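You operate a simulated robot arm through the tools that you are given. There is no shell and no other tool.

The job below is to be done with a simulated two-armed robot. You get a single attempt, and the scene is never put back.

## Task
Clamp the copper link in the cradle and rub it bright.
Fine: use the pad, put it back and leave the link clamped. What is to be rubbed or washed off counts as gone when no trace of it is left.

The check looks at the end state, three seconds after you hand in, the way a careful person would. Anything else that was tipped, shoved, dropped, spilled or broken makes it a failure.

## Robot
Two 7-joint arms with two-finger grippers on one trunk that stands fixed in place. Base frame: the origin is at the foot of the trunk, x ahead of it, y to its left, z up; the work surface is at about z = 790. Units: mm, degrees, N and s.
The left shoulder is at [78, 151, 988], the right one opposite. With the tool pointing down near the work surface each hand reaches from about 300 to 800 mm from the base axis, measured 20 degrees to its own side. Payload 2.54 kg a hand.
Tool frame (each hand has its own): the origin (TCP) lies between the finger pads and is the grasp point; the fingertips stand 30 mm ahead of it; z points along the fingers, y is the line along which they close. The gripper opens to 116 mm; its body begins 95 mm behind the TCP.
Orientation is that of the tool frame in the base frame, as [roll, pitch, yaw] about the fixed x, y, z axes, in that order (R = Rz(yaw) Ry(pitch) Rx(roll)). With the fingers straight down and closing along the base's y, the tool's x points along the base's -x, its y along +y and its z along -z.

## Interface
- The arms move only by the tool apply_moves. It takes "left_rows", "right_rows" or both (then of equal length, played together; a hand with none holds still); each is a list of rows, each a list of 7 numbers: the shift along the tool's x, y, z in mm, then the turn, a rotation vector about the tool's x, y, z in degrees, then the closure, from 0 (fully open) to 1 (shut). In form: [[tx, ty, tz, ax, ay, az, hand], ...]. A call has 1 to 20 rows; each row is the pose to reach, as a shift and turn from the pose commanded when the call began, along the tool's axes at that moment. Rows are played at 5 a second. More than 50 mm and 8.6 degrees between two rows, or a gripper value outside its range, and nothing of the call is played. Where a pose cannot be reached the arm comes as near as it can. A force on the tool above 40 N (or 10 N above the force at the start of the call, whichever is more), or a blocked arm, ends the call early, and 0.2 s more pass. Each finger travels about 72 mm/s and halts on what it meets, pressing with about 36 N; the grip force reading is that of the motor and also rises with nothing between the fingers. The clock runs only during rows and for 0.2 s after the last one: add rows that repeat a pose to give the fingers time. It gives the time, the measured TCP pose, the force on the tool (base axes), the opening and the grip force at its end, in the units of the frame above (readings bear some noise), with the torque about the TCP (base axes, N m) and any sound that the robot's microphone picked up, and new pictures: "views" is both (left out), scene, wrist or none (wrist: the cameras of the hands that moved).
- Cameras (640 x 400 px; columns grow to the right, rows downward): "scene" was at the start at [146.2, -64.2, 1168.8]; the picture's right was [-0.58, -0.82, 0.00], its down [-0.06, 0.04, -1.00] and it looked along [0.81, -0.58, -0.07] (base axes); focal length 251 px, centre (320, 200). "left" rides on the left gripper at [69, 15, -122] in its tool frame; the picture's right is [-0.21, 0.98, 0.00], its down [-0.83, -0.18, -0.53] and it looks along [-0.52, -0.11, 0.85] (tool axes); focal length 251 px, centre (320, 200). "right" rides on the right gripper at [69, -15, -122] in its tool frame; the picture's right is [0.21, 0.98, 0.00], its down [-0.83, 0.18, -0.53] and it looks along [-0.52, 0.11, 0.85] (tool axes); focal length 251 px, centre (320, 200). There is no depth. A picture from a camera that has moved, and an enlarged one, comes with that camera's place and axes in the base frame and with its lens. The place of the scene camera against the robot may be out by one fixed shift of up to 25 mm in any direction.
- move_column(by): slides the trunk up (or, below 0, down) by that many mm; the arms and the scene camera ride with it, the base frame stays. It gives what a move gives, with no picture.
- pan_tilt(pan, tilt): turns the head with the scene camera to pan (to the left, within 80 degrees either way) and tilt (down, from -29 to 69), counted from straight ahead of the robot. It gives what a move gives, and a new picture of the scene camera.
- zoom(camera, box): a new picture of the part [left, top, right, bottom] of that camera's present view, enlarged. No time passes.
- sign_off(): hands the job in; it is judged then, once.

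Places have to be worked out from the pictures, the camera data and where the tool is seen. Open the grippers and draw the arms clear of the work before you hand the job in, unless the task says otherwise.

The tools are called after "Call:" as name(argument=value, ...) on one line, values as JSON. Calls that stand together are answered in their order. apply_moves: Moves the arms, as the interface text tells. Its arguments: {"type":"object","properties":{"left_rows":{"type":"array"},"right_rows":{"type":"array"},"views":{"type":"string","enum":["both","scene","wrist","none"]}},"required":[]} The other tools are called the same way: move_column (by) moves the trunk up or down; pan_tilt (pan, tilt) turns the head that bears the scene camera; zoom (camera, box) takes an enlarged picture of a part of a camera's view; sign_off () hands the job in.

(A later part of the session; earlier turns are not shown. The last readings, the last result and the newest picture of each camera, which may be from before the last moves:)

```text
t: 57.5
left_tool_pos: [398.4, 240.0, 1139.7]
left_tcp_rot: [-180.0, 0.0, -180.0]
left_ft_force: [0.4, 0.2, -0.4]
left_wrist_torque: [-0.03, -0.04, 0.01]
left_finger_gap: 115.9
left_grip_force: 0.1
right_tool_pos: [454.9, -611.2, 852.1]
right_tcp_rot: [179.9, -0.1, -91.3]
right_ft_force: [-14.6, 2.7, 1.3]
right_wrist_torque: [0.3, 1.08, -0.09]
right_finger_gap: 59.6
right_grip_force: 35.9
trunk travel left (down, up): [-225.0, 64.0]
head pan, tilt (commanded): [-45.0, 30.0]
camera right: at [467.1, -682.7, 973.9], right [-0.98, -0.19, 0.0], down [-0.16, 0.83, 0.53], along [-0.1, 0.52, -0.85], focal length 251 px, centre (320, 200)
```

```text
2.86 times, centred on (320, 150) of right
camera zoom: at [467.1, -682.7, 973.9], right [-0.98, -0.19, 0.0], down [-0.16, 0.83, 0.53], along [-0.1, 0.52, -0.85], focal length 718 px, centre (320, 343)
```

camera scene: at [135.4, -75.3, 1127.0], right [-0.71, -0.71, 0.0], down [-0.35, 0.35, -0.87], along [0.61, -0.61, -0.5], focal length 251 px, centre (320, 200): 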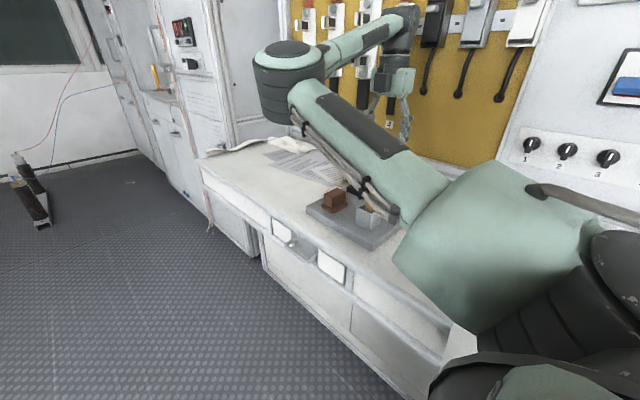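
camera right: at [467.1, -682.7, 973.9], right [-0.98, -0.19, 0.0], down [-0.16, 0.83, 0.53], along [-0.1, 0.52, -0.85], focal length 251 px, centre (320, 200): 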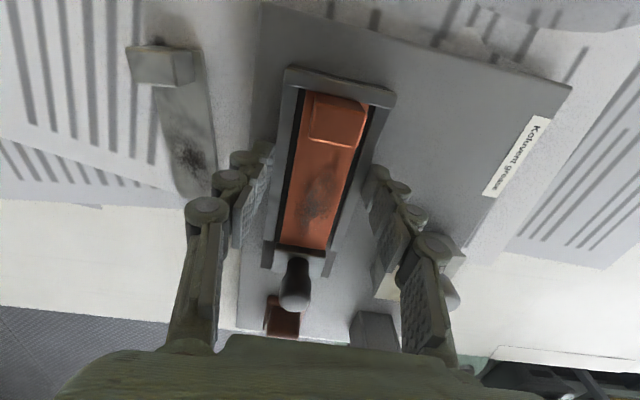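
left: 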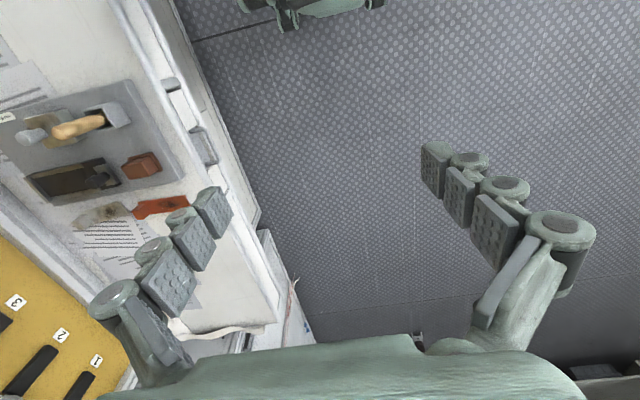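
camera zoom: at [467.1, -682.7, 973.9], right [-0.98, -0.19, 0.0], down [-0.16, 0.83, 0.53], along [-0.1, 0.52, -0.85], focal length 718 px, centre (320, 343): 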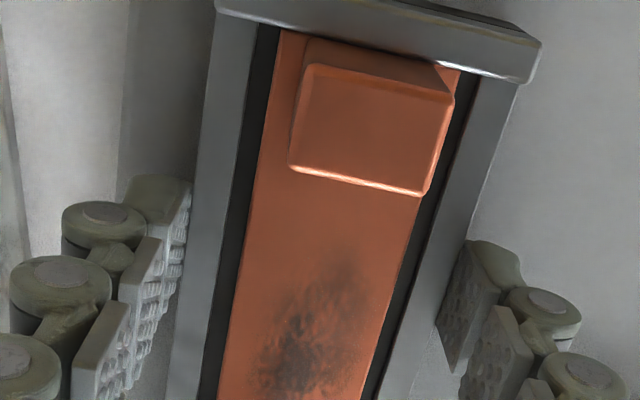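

The bed is held (gap 59.6 mm, 36 N). I drag the base back slowly by about 11 mm in +y with the small opposite turn, commanding a little extra to allow for arm compliance.

Call:
apply_moves(right_rows=[[-2, 0.1, 0, 0, 0, -0.2, 0.8], [-4, 0.2, 0, 0, 0, -0.5, 0.8], [-6, 0.3, 0, 0, 0, -0.8, 0.8], [-8, 0.4, 0, 0, 0, -1.0, 0.8], [-10, 0.5, 0, 0, 0, -1.2, 0.8], [-11.5, 0.6, 0, 0, 0, -1.4, 0.8], [-12.5, 0.6, 0, 0, 0, -1.4, 0.8], [-12.5, 0.6, 0, 0, 0, -1.4, 0.8]], views="wrist")

Call:
zoom(camera="right", box=[220, 80, 420, 220])

```text
t: 59.3
left_tool_pos: [399.6, 238.2, 1139.2]
left_tcp_rot: [-180.0, 0.0, 179.9]
left_ft_force: [0.2, 0.3, 1.9]
left_wrist_torque: [0.01, 0.01, 0.0]
left_finger_gap: 115.8
left_grip_force: 0.1
right_tool_pos: [455.6, -600.7, 853.5]
right_tcp_rot: [-179.7, -0.4, -89.8]
right_ft_force: [7.0, -20.8, 14.9]
right_wrist_torque: [0.05, -0.24, 0.02]
right_finger_gap: 59.5
right_grip_force: 36.1
trunk travel left (down, up): [-225.0, 64.0]
head pan, tilt (commanded): [-45.0, 30.0]
camera right: at [470.5, -670.5, 974.3], right [-0.98, -0.22, 0.0], down [-0.19, 0.83, 0.53], along [-0.11, 0.52, -0.85], focal length 251 px, centre (320, 200)
```

right: 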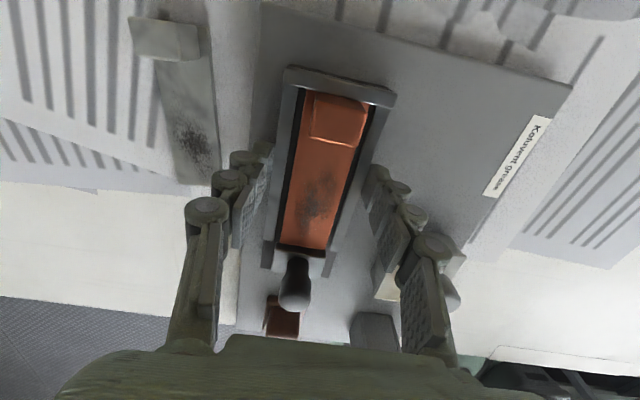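

```text
2.86 times, centred on (320, 150) of right
camera zoom: at [470.5, -670.5, 974.3], right [-0.98, -0.22, 0.0], down [-0.19, 0.83, 0.53], along [-0.11, 0.52, -0.85], focal length 718 px, centre (320, 343)
```

zoom: 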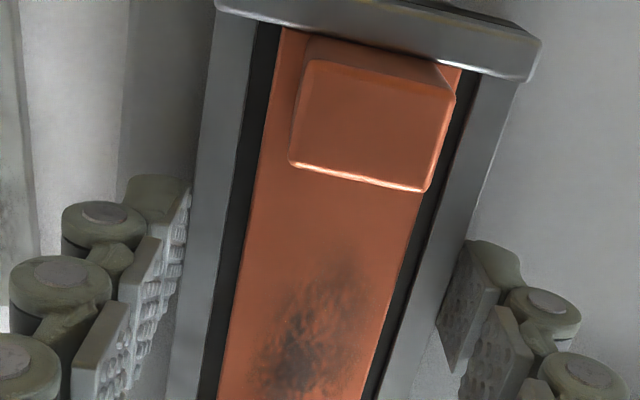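

The base came along by 12 mm and turned about +1.5°. I relax the arm force slightly before releasing.

Call:
apply_moves(right_rows=[[0.6, 0, -0.5, 0, 0, 0, 0.8], [1, 0.3, -1, 0, 0, 0, 0.8], [1, 0.3, -1, 0, 0, 0, 0.8]], views="none")

```text
t: 60.1
left_tool_pos: [399.4, 238.7, 1140.0]
left_tcp_rot: [180.0, 0.0, -180.0]
left_ft_force: [0.6, 0.3, 0.3]
left_wrist_torque: [0.02, 0.02, -0.04]
left_finger_gap: 116.0
left_grip_force: 0.1
right_tool_pos: [454.8, -601.7, 852.8]
right_tcp_rot: [-180.0, -0.1, -89.7]
right_ft_force: [10.3, -12.8, 8.0]
right_wrist_torque: [-1.07, -0.8, -0.27]
right_finger_gap: 59.7
right_grip_force: 36.4
trunk travel left (down, up): [-225.0, 64.0]
head pan, tilt (commanded): [-45.0, 30.0]
```

Call:
apply_moves(right_rows=[[0.5, -0.5, -0.4, 0, 0, 0, 0.8], [1, -1, -0.8, 0, 0, 0, 0.8], [1, -1, -0.8, 0, 0, 0, 0.8]], views="none")

```text
t: 60.9
left_tool_pos: [400.8, 238.3, 1137.8]
left_tcp_rot: [179.9, 0.0, -179.9]
left_ft_force: [0.3, 0.1, -0.4]
left_wrist_torque: [0.01, -0.04, 0.0]
left_finger_gap: 115.9
left_grip_force: 0.2
right_tool_pos: [456.2, -600.3, 852.3]
right_tcp_rot: [179.9, 0.1, -89.8]
right_ft_force: [2.2, -0.5, 0.5]
right_wrist_torque: [-0.56, -0.75, 0.36]
right_finger_gap: 59.7
right_grip_force: 36.0
trunk travel left (down, up): [-225.0, 64.0]
head pan, tilt (commanded): [-45.0, 30.0]
```

The forces are now near zero. I open the fingers to 80 mm, rise, and go to the first viewing pose to compare the base with its original position.

Call:
apply_moves(right_rows=[[0, 0, 0, 0, 0, 0, 0.4], [0, 0, 0, 0, 0, 0, 0.31], [0, 0, 0, 0, 0, 0, 0.31], [0, 0, -40, 0, 0, 0, 0.31], [0, 0, -80, 0, 0, 0, 0.4], [10, 1, -120, 0, 0, -0.2, 0.6], [22, 3, -158, 0, 0, -0.2, 0.6], [22, 3, -158, 0, 0, -0.2, 0.6]], views="both")

Call:
zoom(camera="right", box=[260, 60, 380, 220])

Call:
zoom(camera="right", box=[265, 60, 365, 140])

Call:
zoom(camera="right", box=[260, 150, 360, 230])

```text
t: 62.7
left_tool_pos: [399.9, 238.7, 1138.7]
left_tcp_rot: [-180.0, 0.0, 180.0]
left_ft_force: [0.9, -0.7, -0.7]
left_wrist_torque: [0.02, -0.01, 0.0]
left_finger_gap: 116.2
left_grip_force: 0.1
right_tool_pos: [453.8, -623.4, 1012.1]
right_tcp_rot: [-179.9, -0.1, -89.6]
right_ft_force: [-0.4, 0.0, 0.2]
right_wrist_torque: [0.01, -0.01, 0.01]
right_finger_gap: 46.1
right_grip_force: 0.1
trunk travel left (down, up): [-225.0, 64.0]
head pan, tilt (commanded): [-45.0, 30.0]
camera scene: at [135.5, -75.2, 1127.0], right [-0.71, -0.71, 0.0], down [-0.35, 0.35, -0.87], along [0.61, -0.61, -0.5], focal length 251 px, centre (320, 200)
camera right: at [467.6, -693.9, 1133.2], right [-0.98, -0.22, 0.0], down [-0.19, 0.83, 0.53], along [-0.12, 0.52, -0.85], focal length 251 px, centre (320, 200)
```

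scene: 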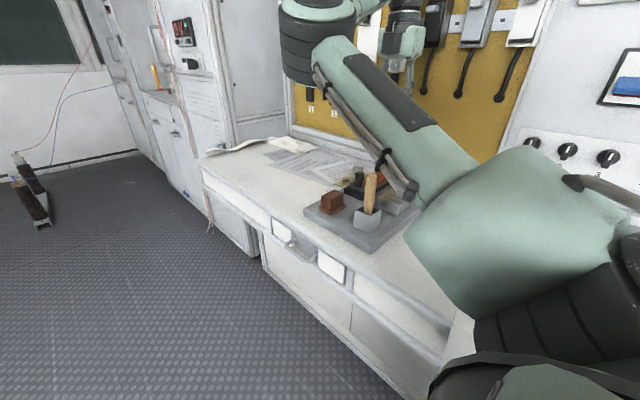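
right: 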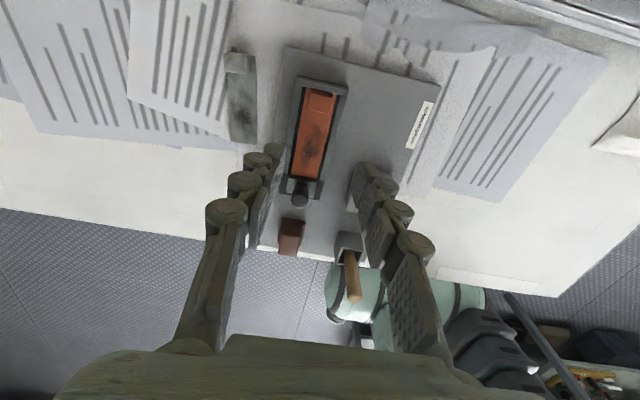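

```text
2.50 times, centred on (320, 140) of right
camera zoom: at [467.6, -693.9, 1133.2], right [-0.98, -0.22, 0.0], down [-0.19, 0.83, 0.53], along [-0.12, 0.52, -0.85], focal length 629 px, centre (320, 350)
```

zoom: 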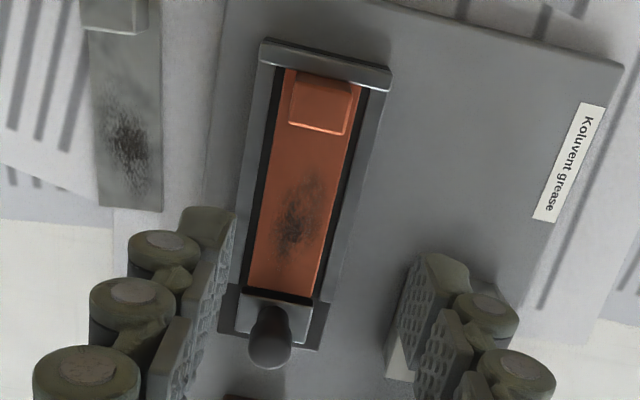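

```text
5.00 times, centred on (315, 100) of right
camera zoom: at [467.6, -693.9, 1133.2], right [-0.98, -0.22, 0.0], down [-0.19, 0.83, 0.53], along [-0.12, 0.52, -0.85], focal length 1257 px, centre (345, 700)
```

zoom: 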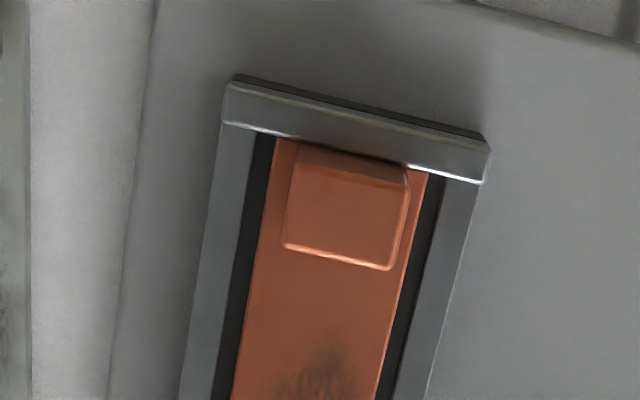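

```text
5.00 times, centred on (310, 190) of right
camera zoom: at [467.6, -693.9, 1133.2], right [-0.98, -0.22, 0.0], down [-0.19, 0.83, 0.53], along [-0.12, 0.52, -0.85], focal length 1257 px, centre (370, 250)
```

zoom: 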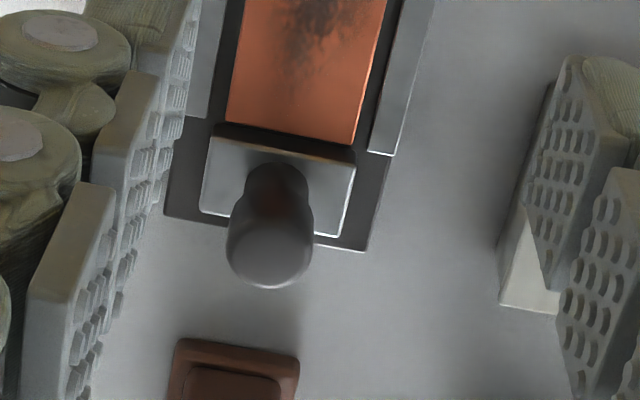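

The base is back to within about 1.5 mm and 0.3° of where it was. Now for the pad: I move over it at a safe height, clear of the brush handle, for a close look.

Call:
apply_moves(right_rows=[[-46, -1, 0, 0, 0, 0.2, 0.6], [-92, -2, 0, 0, 0, 0.4, 0.6], [-138, -3.2, 0, 0, 0, 0.4, 0.6], [-186, -4.3, 0, 0, 0, 0.4, 0.6], [-186, -4.3, 25, 0, 0, 0.4, 0.6], [-186, -4.3, 50, 0, 0, 0.4, 0.6], [-186, -4.3, 50, 0, 0, 0.4, 0.6]], views="both")

Call:
zoom(camera="right", box=[250, 70, 410, 210])

```text
t: 64.3
left_tool_pos: [400.4, 240.1, 1139.7]
left_tcp_rot: [-179.9, 0.0, 179.9]
left_ft_force: [-0.3, -0.5, -0.2]
left_wrist_torque: [-0.01, 0.04, 0.0]
left_finger_gap: 116.0
left_grip_force: 0.1
right_tool_pos: [457.2, -437.3, 960.2]
right_tcp_rot: [179.9, -0.1, -89.9]
right_ft_force: [0.1, 0.8, 0.3]
right_wrist_torque: [0.01, -0.02, 0.01]
right_finger_gap: 46.3
right_grip_force: 0.1
trunk travel left (down, up): [-225.0, 64.0]
head pan, tilt (commanded): [-45.0, 30.0]
camera scene: at [135.4, -75.0, 1127.1], right [-0.71, -0.71, 0.0], down [-0.35, 0.35, -0.87], along [0.61, -0.61, -0.5], focal length 251 px, centre (320, 200)
camera right: at [471.1, -507.1, 1082.0], right [-0.98, -0.22, 0.0], down [-0.18, 0.83, 0.53], along [-0.11, 0.52, -0.85], focal length 251 px, centre (320, 200)
```

scene: 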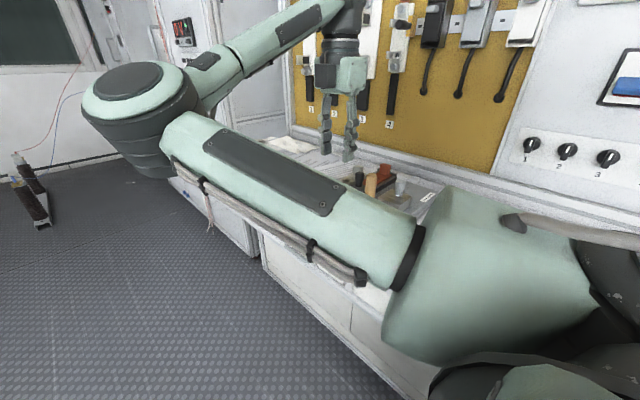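
right: 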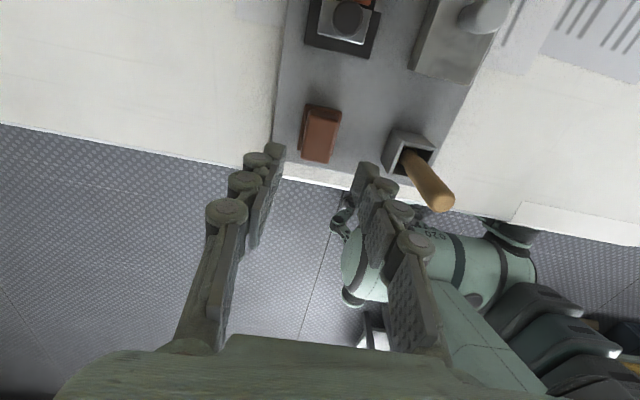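

```text
2.86 times, centred on (330, 140) of right
camera zoom: at [471.1, -507.1, 1082.0], right [-0.98, -0.22, 0.0], down [-0.18, 0.83, 0.53], along [-0.11, 0.52, -0.85], focal length 718 px, centre (291, 371)
```

zoom: 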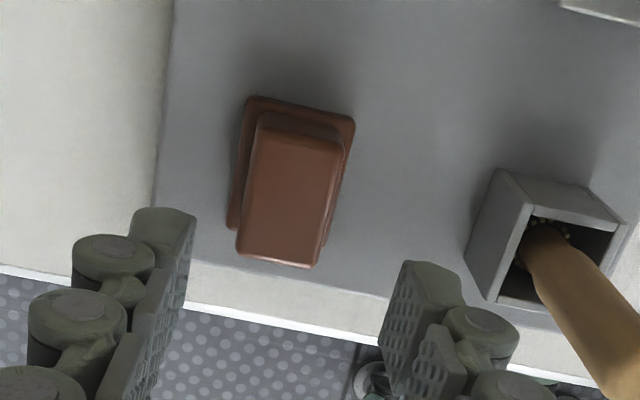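

The pad's handle top is centred near [456, -429.5], and the brush handle stays about 27 mm clear of the fingers. I shift +y and descend until the fingertips straddle the handle.

Call:
apply_moves(right_rows=[[-8.6, 0, 0, 0, 0, 0, 0.6], [-8.6, 0, 35, 0, 0, 0, 0.6], [-8.6, 0, 65, 0, 0, 0, 0.6], [-8.6, 0, 88, 0, 0, 0, 0.6], [-8.6, 0, 88, 0, 0, 0, 0.6]], views="wrist")

Call:
zoom(camera="right", box=[250, 100, 410, 240])

```text
t: 65.5
left_tool_pos: [400.6, 239.0, 1138.8]
left_tcp_rot: [-179.9, 0.0, 180.0]
left_ft_force: [0.2, -0.3, -0.4]
left_wrist_torque: [-0.02, 0.02, -0.03]
left_finger_gap: 116.3
left_grip_force: 0.0
right_tool_pos: [457.1, -429.0, 873.1]
right_tcp_rot: [-179.9, -0.1, -89.9]
right_ft_force: [0.7, 0.2, 0.2]
right_wrist_torque: [-0.02, 0.01, 0.02]
right_finger_gap: 46.2
right_grip_force: 0.0
trunk travel left (down, up): [-225.0, 64.0]
head pan, tilt (commanded): [-45.0, 30.0]
camera right: at [471.1, -499.1, 994.1], right [-0.98, -0.21, 0.0], down [-0.18, 0.83, 0.53], along [-0.11, 0.52, -0.85], focal length 251 px, centre (320, 200)
```

right: 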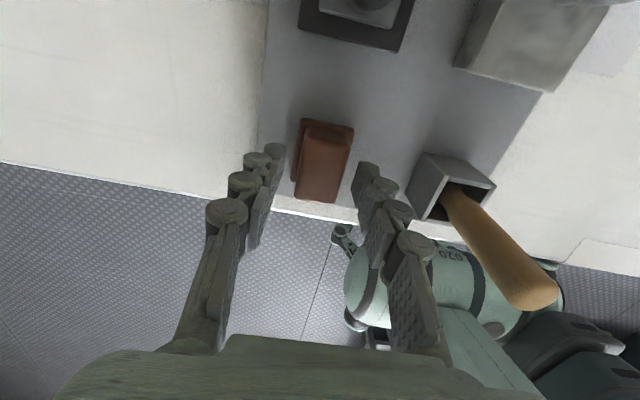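

```text
2.86 times, centred on (330, 170) of right
camera zoom: at [471.1, -499.1, 994.1], right [-0.98, -0.21, 0.0], down [-0.18, 0.83, 0.53], along [-0.11, 0.52, -0.85], focal length 718 px, centre (291, 286)
```

zoom: 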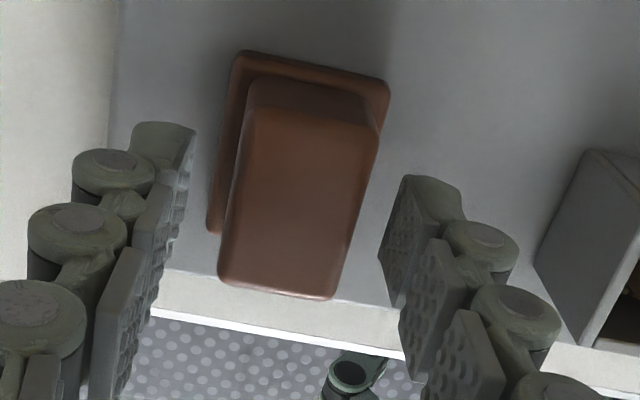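

The handle is centred to within about 1.5 mm. I adjust y, go down a further 13 mm and close on the pad's handle.

Call:
apply_moves(right_rows=[[1.2, 0.5, 7, 0, 0, 0, 0.6], [1.2, 0.5, 13, 0, 0, 0, 0.6], [1.2, 0.5, 13, 0, 0, 0, 0.6], [1.2, 0.5, 13, 0, 0, 0, 0.72], [1.2, 0.5, 13, 0, 0, 0, 0.9], [1.2, 0.5, 13, 0, 0, 0, 1], [1.2, 0.5, 13, 0, 0, 0, 1]], views="wrist")

Call:
zoom(camera="right", box=[250, 100, 410, 240])

```text
t: 67.1
left_tool_pos: [400.1, 238.4, 1139.3]
left_tcp_rot: [-180.0, 0.0, 179.9]
left_ft_force: [0.5, -0.6, 0.6]
left_wrist_torque: [0.02, 0.01, 0.01]
left_finger_gap: 116.0
left_grip_force: 0.1
right_tool_pos: [455.8, -430.0, 860.1]
right_tcp_rot: [180.0, -0.2, -90.0]
right_ft_force: [0.0, -0.9, -0.6]
right_wrist_torque: [0.01, 0.04, -0.01]
right_finger_gap: 29.0
right_grip_force: 35.5
trunk travel left (down, up): [-225.0, 64.0]
head pan, tilt (commanded): [-45.0, 30.0]
camera right: at [470.4, -500.3, 981.6], right [-0.98, -0.21, 0.0], down [-0.18, 0.83, 0.53], along [-0.11, 0.52, -0.85], focal length 251 px, centre (320, 200)
```

right: 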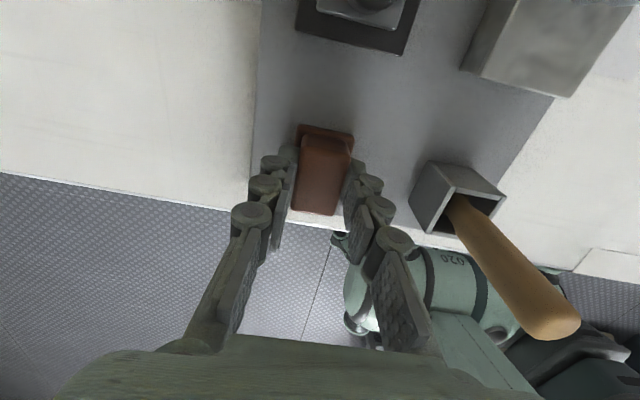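

```text
2.86 times, centred on (330, 170) of right
camera zoom: at [470.4, -500.3, 981.6], right [-0.98, -0.21, 0.0], down [-0.18, 0.83, 0.53], along [-0.11, 0.52, -0.85], focal length 718 px, centre (291, 286)
```

zoom: 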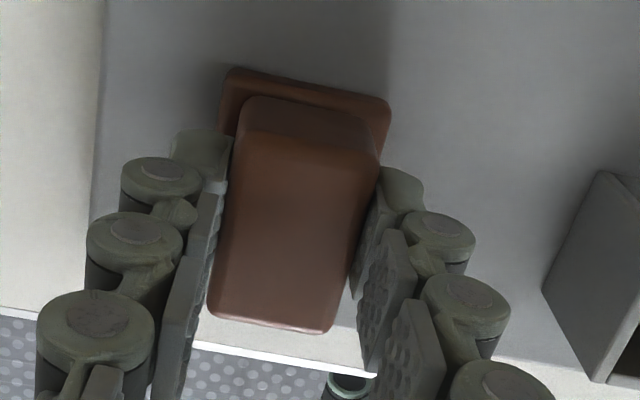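

The pad is held at 29 mm. Its home pose is TCP [455.4, -431.3, 859.6] at yaw -90. I lift 20 mm and check that the sole comes along.

Call:
apply_moves(right_rows=[[0, 0, -6, 0, 0, 0, 1], [0, 0, -20, 0, 0, 0, 1], [0, 0, -20, 0, 0, 0, 1]], views="wrist")

Call:
zoom(camera="right", box=[250, 100, 410, 240])

```text
t: 67.9
left_tool_pos: [401.4, 238.9, 1139.8]
left_tcp_rot: [-180.0, 0.1, 179.9]
left_ft_force: [-0.3, -0.3, -0.9]
left_wrist_torque: [0.01, -0.01, 0.01]
left_finger_gap: 116.1
left_grip_force: 0.1
right_tool_pos: [455.2, -430.5, 879.9]
right_tcp_rot: [180.0, -0.1, -90.1]
right_ft_force: [-0.3, -1.2, 0.2]
right_wrist_torque: [0.04, -0.01, 0.0]
right_finger_gap: 28.7
right_grip_force: 35.7
trunk travel left (down, up): [-225.0, 64.0]
head pan, tilt (commanded): [-45.0, 30.0]
camera right: at [470.5, -500.7, 1001.8], right [-0.98, -0.21, 0.0], down [-0.18, 0.83, 0.53], along [-0.11, 0.52, -0.85], focal length 251 px, centre (320, 200)
```

right: 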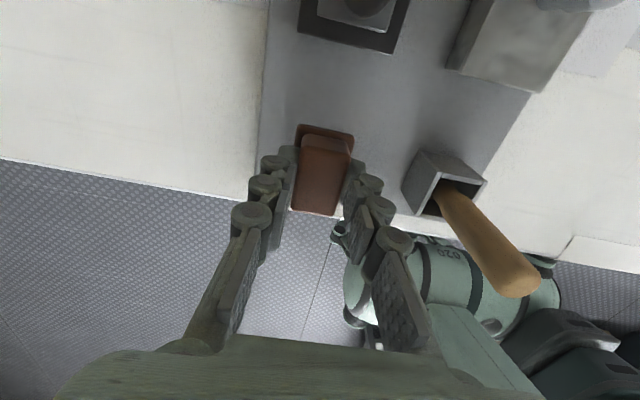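

```text
2.86 times, centred on (330, 170) of right
camera zoom: at [470.5, -500.7, 1001.8], right [-0.98, -0.21, 0.0], down [-0.18, 0.83, 0.53], along [-0.11, 0.52, -0.85], focal length 718 px, centre (291, 286)
```

zoom: 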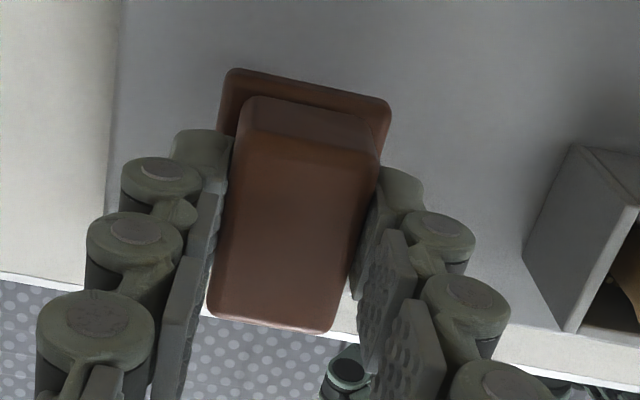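

The pad came up whole. I carry it high over the knob to above the link, at about [456, -568], short of the jaw.

Call:
apply_moves(right_rows=[[0, 0, -30, 0, 0, 0, 1], [0, 0, -60, 0, 0, 0, 1], [34, 0, -60, 0, 0, 0, 1], [68, 0, -60, 0, 0, 0, 1], [102, -0.5, -60, 0, 0, 0, 1], [137, -0.5, -60, 0, 0, 0, 1], [137, -0.5, -30, 0, 0, 0, 1], [137, -0.5, -10, 0, 0, 0, 1], [137, -0.5, -10, 0, 0, 0, 1]], views="both")

Call:
zoom(camera="right", box=[240, 60, 400, 240])

```text
t: 69.9
left_tool_pos: [400.9, 239.8, 1138.4]
left_tcp_rot: [-179.9, 0.0, 180.0]
left_ft_force: [-0.4, 0.0, -0.4]
left_wrist_torque: [0.0, 0.01, -0.02]
left_finger_gap: 115.8
left_grip_force: 0.0
right_tool_pos: [456.6, -567.4, 891.8]
right_tcp_rot: [-180.0, -0.2, -90.1]
right_ft_force: [-0.9, -0.2, -1.3]
right_wrist_torque: [-0.02, -0.03, 0.03]
right_finger_gap: 28.8
right_grip_force: 36.4
trunk travel left (down, up): [-225.0, 64.0]
head pan, tilt (commanded): [-45.0, 30.0]
camera scene: at [135.4, -75.2, 1127.1], right [-0.71, -0.71, 0.0], down [-0.35, 0.35, -0.87], along [0.61, -0.61, -0.5], focal length 251 px, centre (320, 200)
camera right: at [470.3, -637.2, 1012.6], right [-0.98, -0.21, 0.0], down [-0.18, 0.83, 0.53], along [-0.11, 0.52, -0.85], focal length 251 px, centre (320, 200)
```

scene: 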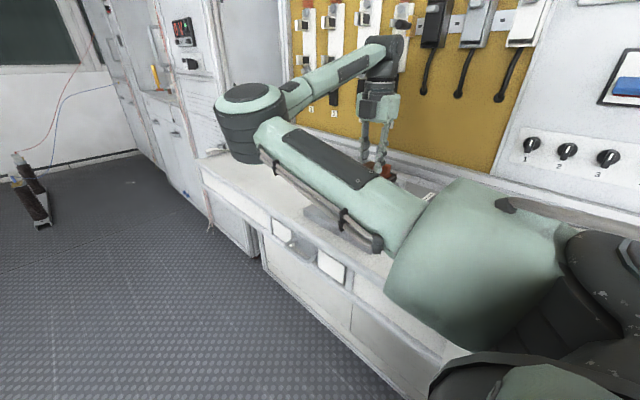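
right: 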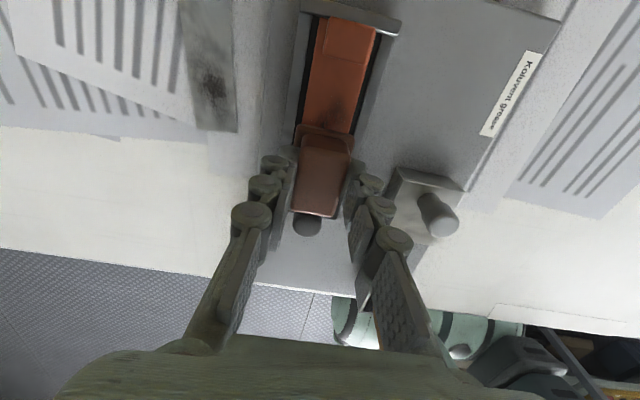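

```text
2.22 times, centred on (320, 150) of right
camera zoom: at [470.3, -637.2, 1012.6], right [-0.98, -0.21, 0.0], down [-0.18, 0.83, 0.53], along [-0.11, 0.52, -0.85], focal length 559 px, centre (320, 311)
```

zoom: 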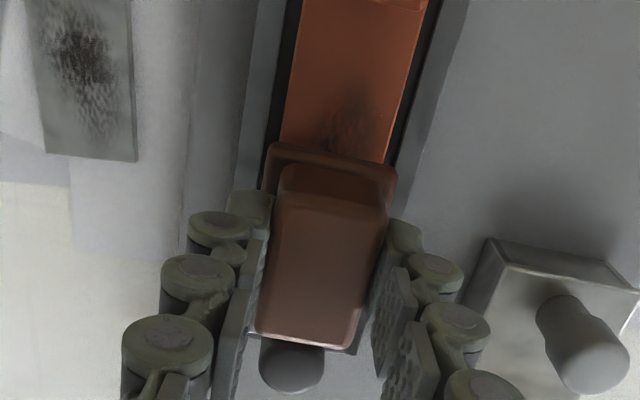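

The pad hangs above the link's +y part with its underside at about z 846. I lower it until it presses lightly.

Call:
apply_moves(right_rows=[[0, 0, 6, 0, 0, 0, 1], [0, 0, 10, 0, 0, 0, 1], [0, 0, 12, 0, 0, 0, 1], [0, 0, 13, 0, 0, 0, 1], [0, 0, 13, 0, 0, 0, 1]], views="none")

```text
t: 71.1
left_tool_pos: [399.7, 240.3, 1140.5]
left_tcp_rot: [-179.9, 0.0, 180.0]
left_ft_force: [-0.4, 0.0, -0.7]
left_wrist_torque: [0.03, 0.01, -0.01]
left_finger_gap: 115.8
left_grip_force: 0.1
right_tool_pos: [456.6, -566.3, 879.7]
right_tcp_rot: [-179.9, -0.3, -90.0]
right_ft_force: [1.2, -3.0, 15.9]
right_wrist_torque: [0.17, -0.02, 0.0]
right_finger_gap: 28.7
right_grip_force: 35.9
trunk travel left (down, up): [-225.0, 64.0]
head pan, tilt (commanded): [-45.0, 30.0]
```

Contact, at 16 N down. I ease to about 10 N and make the first slow stroke towards -y, which presses the link against the wall rather than the jaw, reading the force at the end.

Call:
apply_moves(right_rows=[[0, 0, -0.7, 0, 0, 0, 1], [4, 0, -0.7, 0, 0, 0, 1], [8, 0, -0.7, 0, 0, 0, 1], [12, 0, -0.7, 0, 0, 0, 1], [16, 0, -0.7, 0, 0, 0, 1], [20, 0, -0.7, 0, 0, 0, 1], [24, 0, -0.7, 0, 0, 0, 1], [28, 0, -0.7, 0, 0, 0, 1], [32, 0, -0.7, 0, 0, 0, 1], [36, 0, -0.7, 0, 0, 0, 1]], views="both")

Call:
zoom(camera="right", box=[240, 60, 400, 270])

```text
t: 73.3
left_tool_pos: [398.9, 240.5, 1139.9]
left_tcp_rot: [-179.9, 0.0, -179.9]
left_ft_force: [0.6, 0.1, 0.4]
left_wrist_torque: [0.0, 0.0, 0.0]
left_finger_gap: 115.9
left_grip_force: 0.0
right_tool_pos: [456.6, -601.7, 879.9]
right_tcp_rot: [-179.9, -0.2, -90.0]
right_ft_force: [-1.0, 4.0, 13.3]
right_wrist_torque: [0.26, 0.05, 0.0]
right_finger_gap: 29.1
right_grip_force: 36.2
trunk travel left (down, up): [-225.0, 64.0]
head pan, tilt (commanded): [-45.0, 30.0]
camera scene: at [134.7, -73.9, 1127.3], right [-0.71, -0.71, 0.0], down [-0.35, 0.35, -0.87], along [0.61, -0.61, -0.5], focal length 251 px, centre (320, 200)
camera right: at [470.1, -671.8, 1001.3], right [-0.98, -0.22, 0.0], down [-0.18, 0.83, 0.53], along [-0.11, 0.52, -0.85], focal length 251 px, centre (320, 200)
```

scene: 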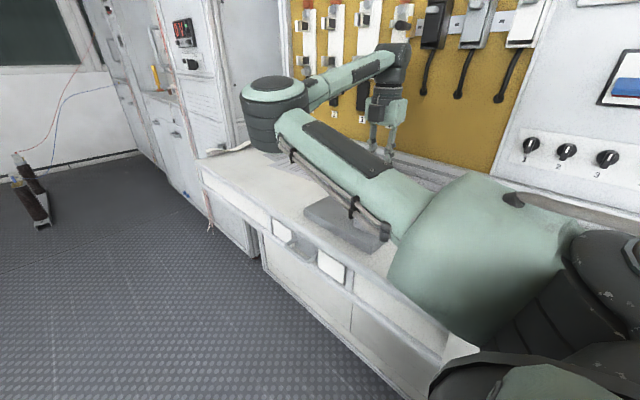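
right: 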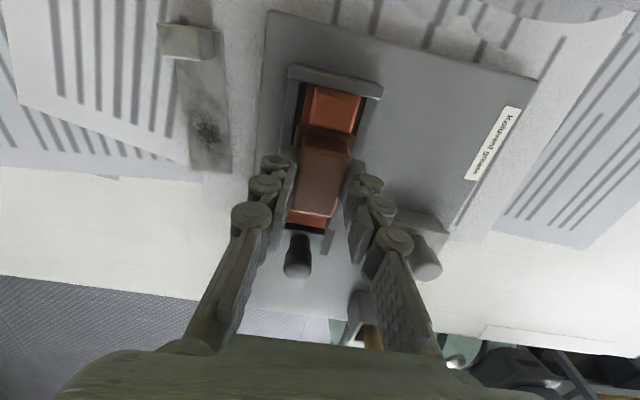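

```text
1.90 times, centred on (320, 165) of right
camera zoom: at [470.1, -671.8, 1001.3], right [-0.98, -0.22, 0.0], down [-0.18, 0.83, 0.53], along [-0.11, 0.52, -0.85], focal length 479 px, centre (320, 267)
```

zoom: 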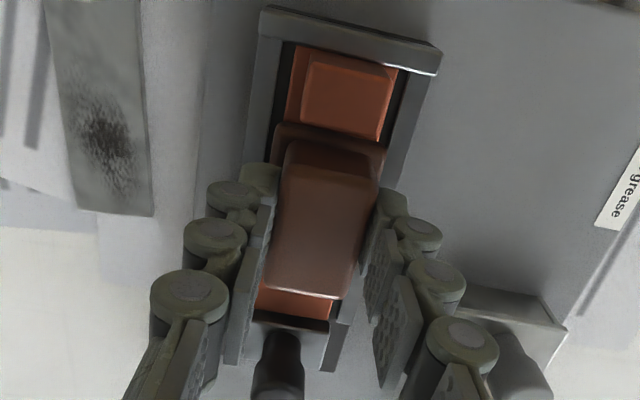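

The stroke went smoothly with 13 N down and 4 N drag, and the base held still. I lift the pad and raise the hand to see what is left of the stain.

Call:
apply_moves(right_rows=[[0, 0, -8, 0, 0, 0, 1], [0, 0, -30, 0, 0, 0, 1], [-20, 0, -40, 0, 0, 0, 1], [-50, 0, -50, 0, 0, 0, 1], [-50, 0, -50, 0, 0, 0, 1]], views="wrist")

Call:
zoom(camera="right", box=[240, 0, 400, 160])

```text
t: 74.5
left_tool_pos: [400.6, 238.8, 1139.0]
left_tcp_rot: [180.0, -0.1, -180.0]
left_ft_force: [0.5, -0.8, -0.7]
left_wrist_torque: [0.05, 0.01, 0.02]
left_finger_gap: 116.1
left_grip_force: 0.0
right_tool_pos: [457.6, -554.7, 927.5]
right_tcp_rot: [-179.9, -0.1, -90.0]
right_ft_force: [0.0, 0.0, -1.1]
right_wrist_torque: [-0.02, -0.03, 0.0]
right_finger_gap: 28.8
right_grip_force: 35.5
trunk travel left (down, up): [-225.0, 64.0]
head pan, tilt (commanded): [-45.0, 30.0]
camera right: at [470.8, -623.2, 1049.3], right [-0.98, -0.22, 0.0], down [-0.18, 0.83, 0.53], along [-0.11, 0.52, -0.85], focal length 251 px, centre (320, 200)
```

right: 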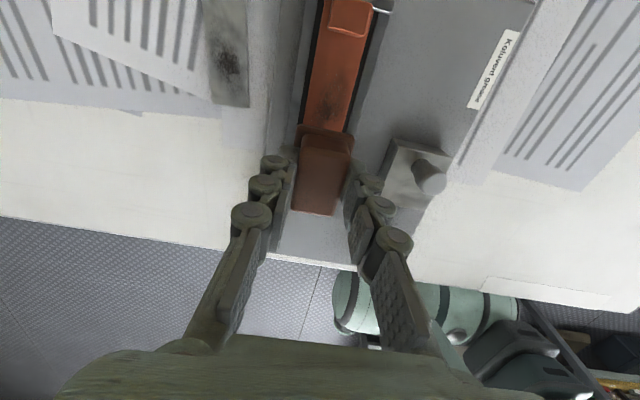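

```text
2.50 times, centred on (320, 80) of right
camera zoom: at [470.8, -623.2, 1049.3], right [-0.98, -0.22, 0.0], down [-0.18, 0.83, 0.53], along [-0.11, 0.52, -0.85], focal length 629 px, centre (320, 500)
```

zoom: 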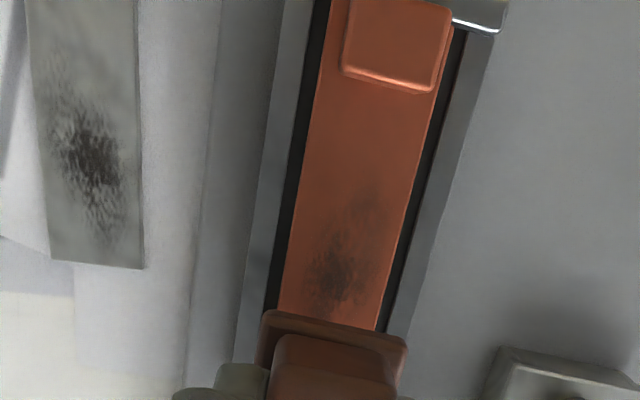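

The stain is fading evenly, most of it surviving towards the +y end. I run more press-and-stroke cycles towards -y, lifting on each return.

Call:
apply_moves(right_rows=[[12.8, 0, 30, 0, 0, 0, 1], [12.8, 0, 46, 0, 0, 0, 1], [12.8, 0, 49.3, 0, 0, 0, 1], [19, 0, 49.3, 0, 0, 0, 1], [25.2, 0, 49.3, 0, 0, 0, 1], [31.4, 0, 49.3, 0, 0, 0, 1], [37.6, 0, 49.3, 0, 0, 0, 1], [43.8, 0, 49.3, 0, 0, 0, 1], [49.5, 0, 49.3, 0, 0, 0, 1], [49.5, 0, 43, 0, 0, 0, 1], [12.8, 0, 43, 0, 0, 0, 1], [12.8, 0, 49.3, 0, 0, 0, 1], [19, 0, 49.3, 0, 0, 0, 1], [25.2, 0, 49.3, 0, 0, 0, 1], [31.4, 0, 49.3, 0, 0, 0, 1], [37.6, 0, 49.3, 0, 0, 0, 1], [43.8, 0, 49.3, 0, 0, 0, 1], [49.5, 0, 49.3, 0, 0, 0, 1]], views="wrist")

Call:
zoom(camera="right", box=[240, 60, 400, 270])

```text
t: 75.0
left_tool_pos: [402.1, 238.1, 1137.4]
left_tcp_rot: [179.9, -0.1, -180.0]
left_ft_force: [0.4, -1.4, 0.5]
left_wrist_torque: [0.06, 0.05, 0.0]
left_finger_gap: 116.1
left_grip_force: 0.1
right_tool_pos: [458.1, -566.3, 899.9]
right_tcp_rot: [-179.6, -0.3, -90.0]
right_ft_force: [0.7, -0.3, -1.3]
right_wrist_torque: [0.05, 0.05, 0.01]
right_finger_gap: 28.8
right_grip_force: 35.8
trunk travel left (down, up): [-225.0, 64.0]
head pan, tilt (commanded): [-45.0, 30.0]
stopped in row 2 (right hand): the force on the tool passed its limit at 48 N (the readings are from after the stop); the commanded pose is now the measured one
camera right: at [471.5, -636.4, 1020.7], right [-0.98, -0.21, 0.0], down [-0.18, 0.83, 0.53], along [-0.11, 0.52, -0.85], focal length 251 px, centre (320, 200)
```

right: 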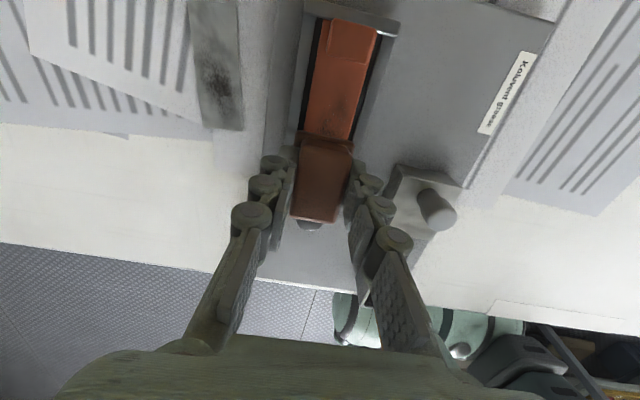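

```text
1.90 times, centred on (320, 165) of right
camera zoom: at [471.5, -636.4, 1020.7], right [-0.98, -0.21, 0.0], down [-0.18, 0.83, 0.53], along [-0.11, 0.52, -0.85], focal length 479 px, centre (320, 267)
```

zoom: 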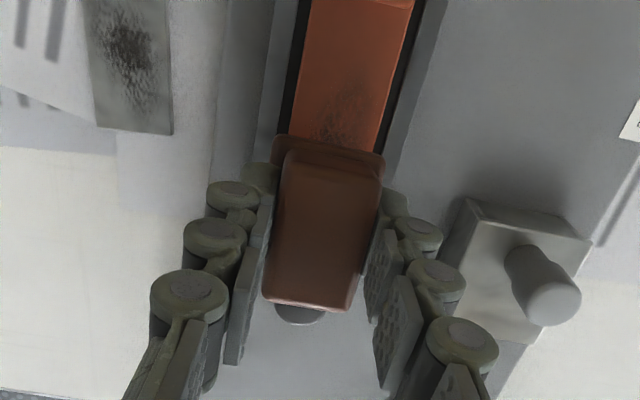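

That was my mistake: the diagonal descent brought the pad's +y edge down onto the knob top, and the move stopped at 48 N. I check whether the pad has shifted in the grip and whether the jaw moved.

Call:
zoom(camera="right", box=[250, 100, 410, 240])

Call:
zoom(camera="scene", box=[340, 120, 420, 200])

```text
2.86 times, centred on (330, 170) of right
camera zoom: at [471.5, -636.4, 1020.7], right [-0.98, -0.21, 0.0], down [-0.18, 0.83, 0.53], along [-0.11, 0.52, -0.85], focal length 718 px, centre (291, 286)
```

zoom: 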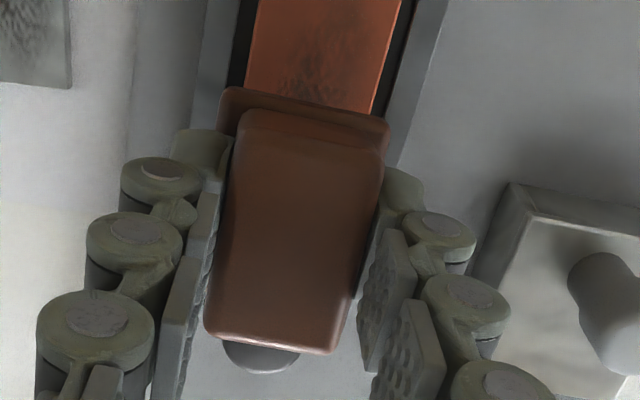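

```text
5.00 times, centred on (380, 160) of scene
camera zoom: at [136.4, -76.3, 1126.5], right [-0.71, -0.71, 0.0], down [-0.35, 0.35, -0.87], along [0.61, -0.61, -0.5], focal length 1257 px, centre (20, 400)
```

zoom: 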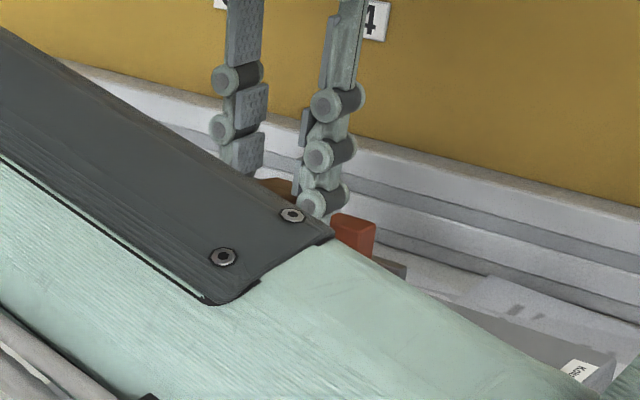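

The pad slid about 5 mm up in the fingers until its sole met the fingertips, and about 2–3 mm to +y; it looks level. I rise straight up and move to +y so that the camera can see the jaw and the stain.

Call:
apply_moves(right_rows=[[0, 0, -25, 0, 0, 0, 1], [0, 0, -60, 0, 0, 0, 1], [-40, 0, -70, 0, 0, 0, 1], [-80, 0, -80, 0, 0, 0, 1], [-80, 0, -80, 0, 0, 0, 1]], views="wrist")

Call:
zoom(camera="right", box=[250, 0, 400, 120])

Call:
zoom(camera="right", box=[250, 100, 410, 240])

```text
t: 76.2
left_tool_pos: [400.2, 238.5, 1139.2]
left_tcp_rot: [-179.9, 0.0, -180.0]
left_ft_force: [-0.2, 0.0, -0.2]
left_wrist_torque: [0.0, 0.02, 0.0]
left_finger_gap: 116.1
left_grip_force: 0.1
right_tool_pos: [456.0, -484.8, 981.7]
right_tcp_rot: [-179.6, -0.4, -89.9]
right_ft_force: [-0.2, -0.6, -0.8]
right_wrist_torque: [-0.01, 0.04, 0.02]
right_finger_gap: 28.8
right_grip_force: 36.0
trunk travel left (down, up): [-225.0, 64.0]
head pan, tilt (commanded): [-45.0, 30.0]
camera right: at [470.0, -554.3, 1103.2], right [-0.98, -0.21, -0.01], down [-0.19, 0.83, 0.53], along [-0.11, 0.52, -0.85], focal length 251 px, centre (320, 200)
```

right: 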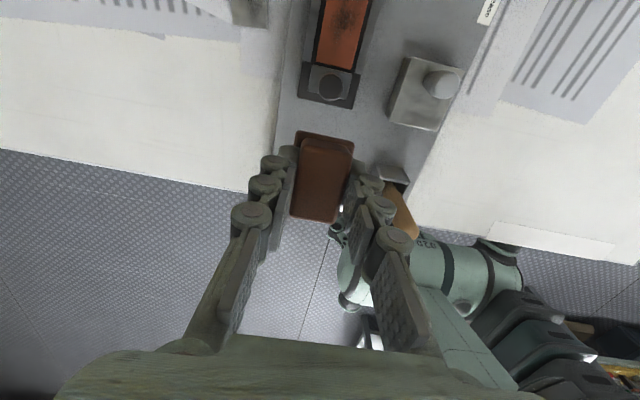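

```text
3.33 times, centred on (325, 60) of right
camera zoom: at [470.0, -554.3, 1103.2], right [-0.98, -0.21, -0.01], down [-0.19, 0.83, 0.53], along [-0.11, 0.52, -0.85], focal length 838 px, centre (303, 667)
```

zoom: 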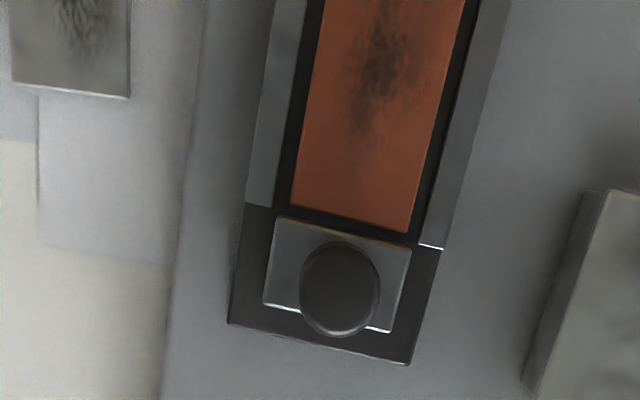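

```text
2.86 times, centred on (330, 170) of right
camera zoom: at [470.0, -554.3, 1103.2], right [-0.98, -0.21, -0.01], down [-0.19, 0.83, 0.53], along [-0.11, 0.52, -0.85], focal length 718 px, centre (291, 286)
```

zoom: 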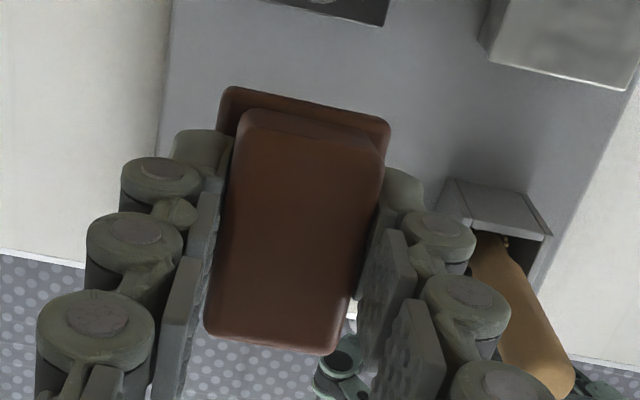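

The jaw and link are as before. The hand picked up a 0.4° tilt from the stop, which I correct. I go back over the link at y -573 and descend straight down this time, clear of the knob.

Call:
apply_moves(right_rows=[[0, 0, 0, -0.2, -0.2, 0, 1], [30, 0, 0, -0.4, -0.4, 0, 1], [60, 0, 0, -0.4, -0.4, 0, 1], [88, 0, 0, -0.4, -0.4, 0, 1], [88, 0, 0, -0.4, -0.4, 0, 1], [88, 0, 35, -0.4, -0.4, 0, 1], [88, 0, 65, -0.4, -0.4, 0, 1], [88, 0, 88, -0.4, -0.4, 0, 1], [88, 0, 88, -0.4, -0.4, 0, 1]], views="wrist")

Call:
zoom(camera="right", box=[240, 60, 400, 260])

```text
t: 78.2
left_tool_pos: [400.9, 239.9, 1139.6]
left_tcp_rot: [-179.9, 0.0, -180.0]
left_ft_force: [0.3, 0.1, 0.3]
left_wrist_torque: [0.0, -0.01, 0.0]
left_finger_gap: 116.4
left_grip_force: 0.1
right_tool_pos: [457.7, -574.7, 893.5]
right_tcp_rot: [180.0, 0.0, -90.0]
right_ft_force: [-0.2, 0.1, -0.4]
right_wrist_torque: [-0.01, 0.01, 0.01]
right_finger_gap: 28.8
right_grip_force: 36.0
trunk travel left (down, up): [-225.0, 64.0]
head pan, tilt (commanded): [-45.0, 30.0]
camera right: at [471.9, -644.6, 1014.4], right [-0.98, -0.21, 0.0], down [-0.18, 0.83, 0.53], along [-0.11, 0.52, -0.85], focal length 251 px, centre (320, 200)
```

right: 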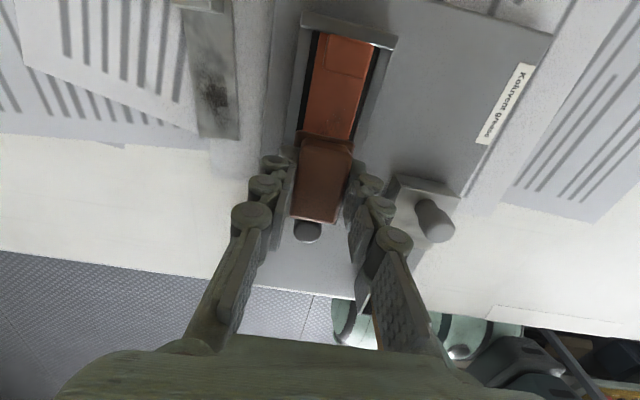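

```text
2.00 times, centred on (320, 160) of right
camera zoom: at [471.9, -644.6, 1014.4], right [-0.98, -0.21, 0.0], down [-0.18, 0.83, 0.53], along [-0.11, 0.52, -0.85], focal length 503 px, centre (320, 280)
```

zoom: 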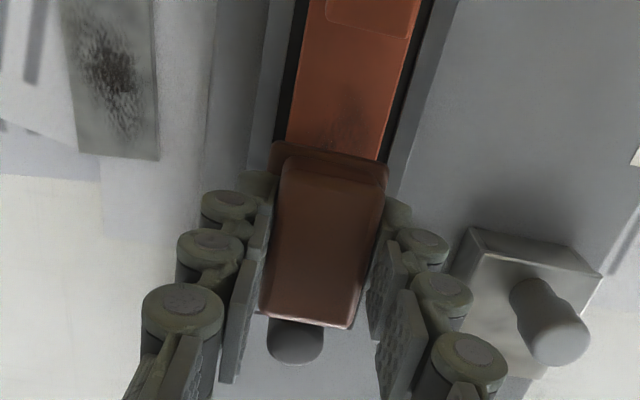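

The hand is level again. I lower until the pad bears on the link.

Call:
apply_moves(right_rows=[[0, 0.8, 8, 0, 0, 0, 1], [0, 0.8, 12, 0, 0, 0, 1], [0, 0.8, 14, 0, 0, 0, 1], [0, 0.8, 16, 0, 0, 0, 1], [0, 0.8, 17, 0, 0, 0, 1], [0, 0.8, 17, 0, 0, 0, 1]], views="none")

```text
t: 79.6
left_tool_pos: [399.3, 239.0, 1139.9]
left_tcp_rot: [-180.0, 0.0, 180.0]
left_ft_force: [0.7, 0.4, 0.8]
left_wrist_torque: [0.03, -0.02, 0.01]
left_finger_gap: 116.0
left_grip_force: 0.1
right_tool_pos: [456.5, -574.0, 876.1]
right_tcp_rot: [-180.0, 0.0, -90.0]
right_ft_force: [-0.1, -0.6, -1.1]
right_wrist_torque: [-0.02, 0.01, -0.02]
right_finger_gap: 28.8
right_grip_force: 35.8
trunk travel left (down, up): [-225.0, 64.0]
head pan, tilt (commanded): [-45.0, 30.0]
```

Call:
apply_moves(right_rows=[[0, 0, 1, 0, 0, 0, 1], [0, 0, 2, 0, 0, 0, 1], [0, 0, 2, 0, 0, 0, 1]], views="none")

```text
t: 80.4
left_tool_pos: [399.1, 239.1, 1139.7]
left_tcp_rot: [-179.9, 0.0, 179.9]
left_ft_force: [0.4, 0.4, -0.5]
left_wrist_torque: [0.02, 0.02, 0.0]
left_finger_gap: 116.1
left_grip_force: 0.2
right_tool_pos: [457.0, -573.6, 876.1]
right_tcp_rot: [-179.8, -0.2, -90.0]
right_ft_force: [1.3, -2.2, 10.1]
right_wrist_torque: [-0.26, -0.03, 0.01]
right_finger_gap: 28.8
right_grip_force: 35.5
trunk travel left (down, up): [-225.0, 64.0]
head pan, tilt (commanded): [-45.0, 30.0]
```

Contact at 10 N, but the torque shows it bearing only on the pad's -y edge, so the pad is tilted in the grip. I press harder for a moment so that it levels itself against the flat link.

Call:
apply_moves(right_rows=[[0, 0, 1, 0, 0, 0, 1], [0, 0, 2, 0, 0, 0, 1], [0, 0, 2.5, 0, 0, 0, 1], [0, 0, 2.5, 0, 0, 0, 1]], views="wrist")

Call:
zoom(camera="right", box=[250, 100, 410, 240])

```text
t: 81.4
left_tool_pos: [398.6, 240.2, 1138.3]
left_tcp_rot: [-179.9, 0.1, -180.0]
left_ft_force: [-0.2, 0.5, 0.1]
left_wrist_torque: [-0.03, 0.0, 0.03]
left_finger_gap: 116.0
left_grip_force: 0.0
right_tool_pos: [455.7, -573.4, 876.5]
right_tcp_rot: [-179.8, -0.4, -89.9]
right_ft_force: [4.3, -5.8, 28.3]
right_wrist_torque: [-0.79, -0.12, 0.08]
right_finger_gap: 28.8
right_grip_force: 36.3
trunk travel left (down, up): [-225.0, 64.0]
head pan, tilt (commanded): [-45.0, 30.0]
camera right: at [469.7, -642.6, 997.4], right [-0.98, -0.21, 0.0], down [-0.18, 0.83, 0.53], along [-0.11, 0.52, -0.85], focal length 251 px, centre (320, 200)
```

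right: 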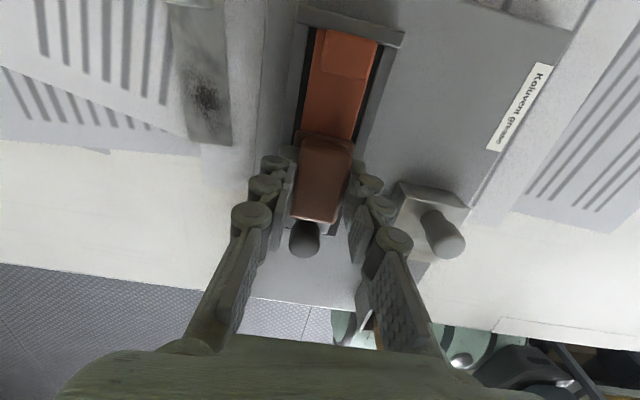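

```text
2.86 times, centred on (330, 170) of right
camera zoom: at [469.7, -642.6, 997.4], right [-0.98, -0.21, 0.0], down [-0.18, 0.83, 0.53], along [-0.11, 0.52, -0.85], focal length 718 px, centre (291, 286)
```

zoom: 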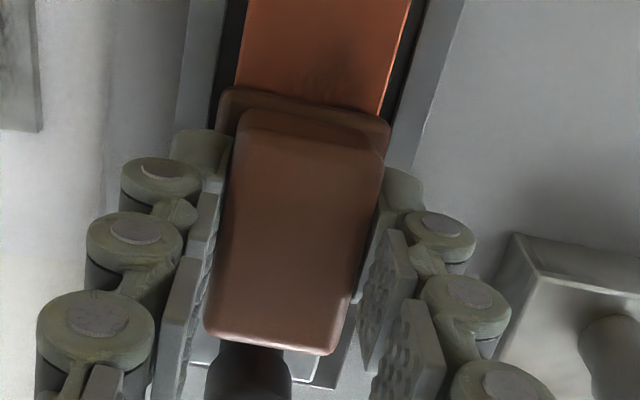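

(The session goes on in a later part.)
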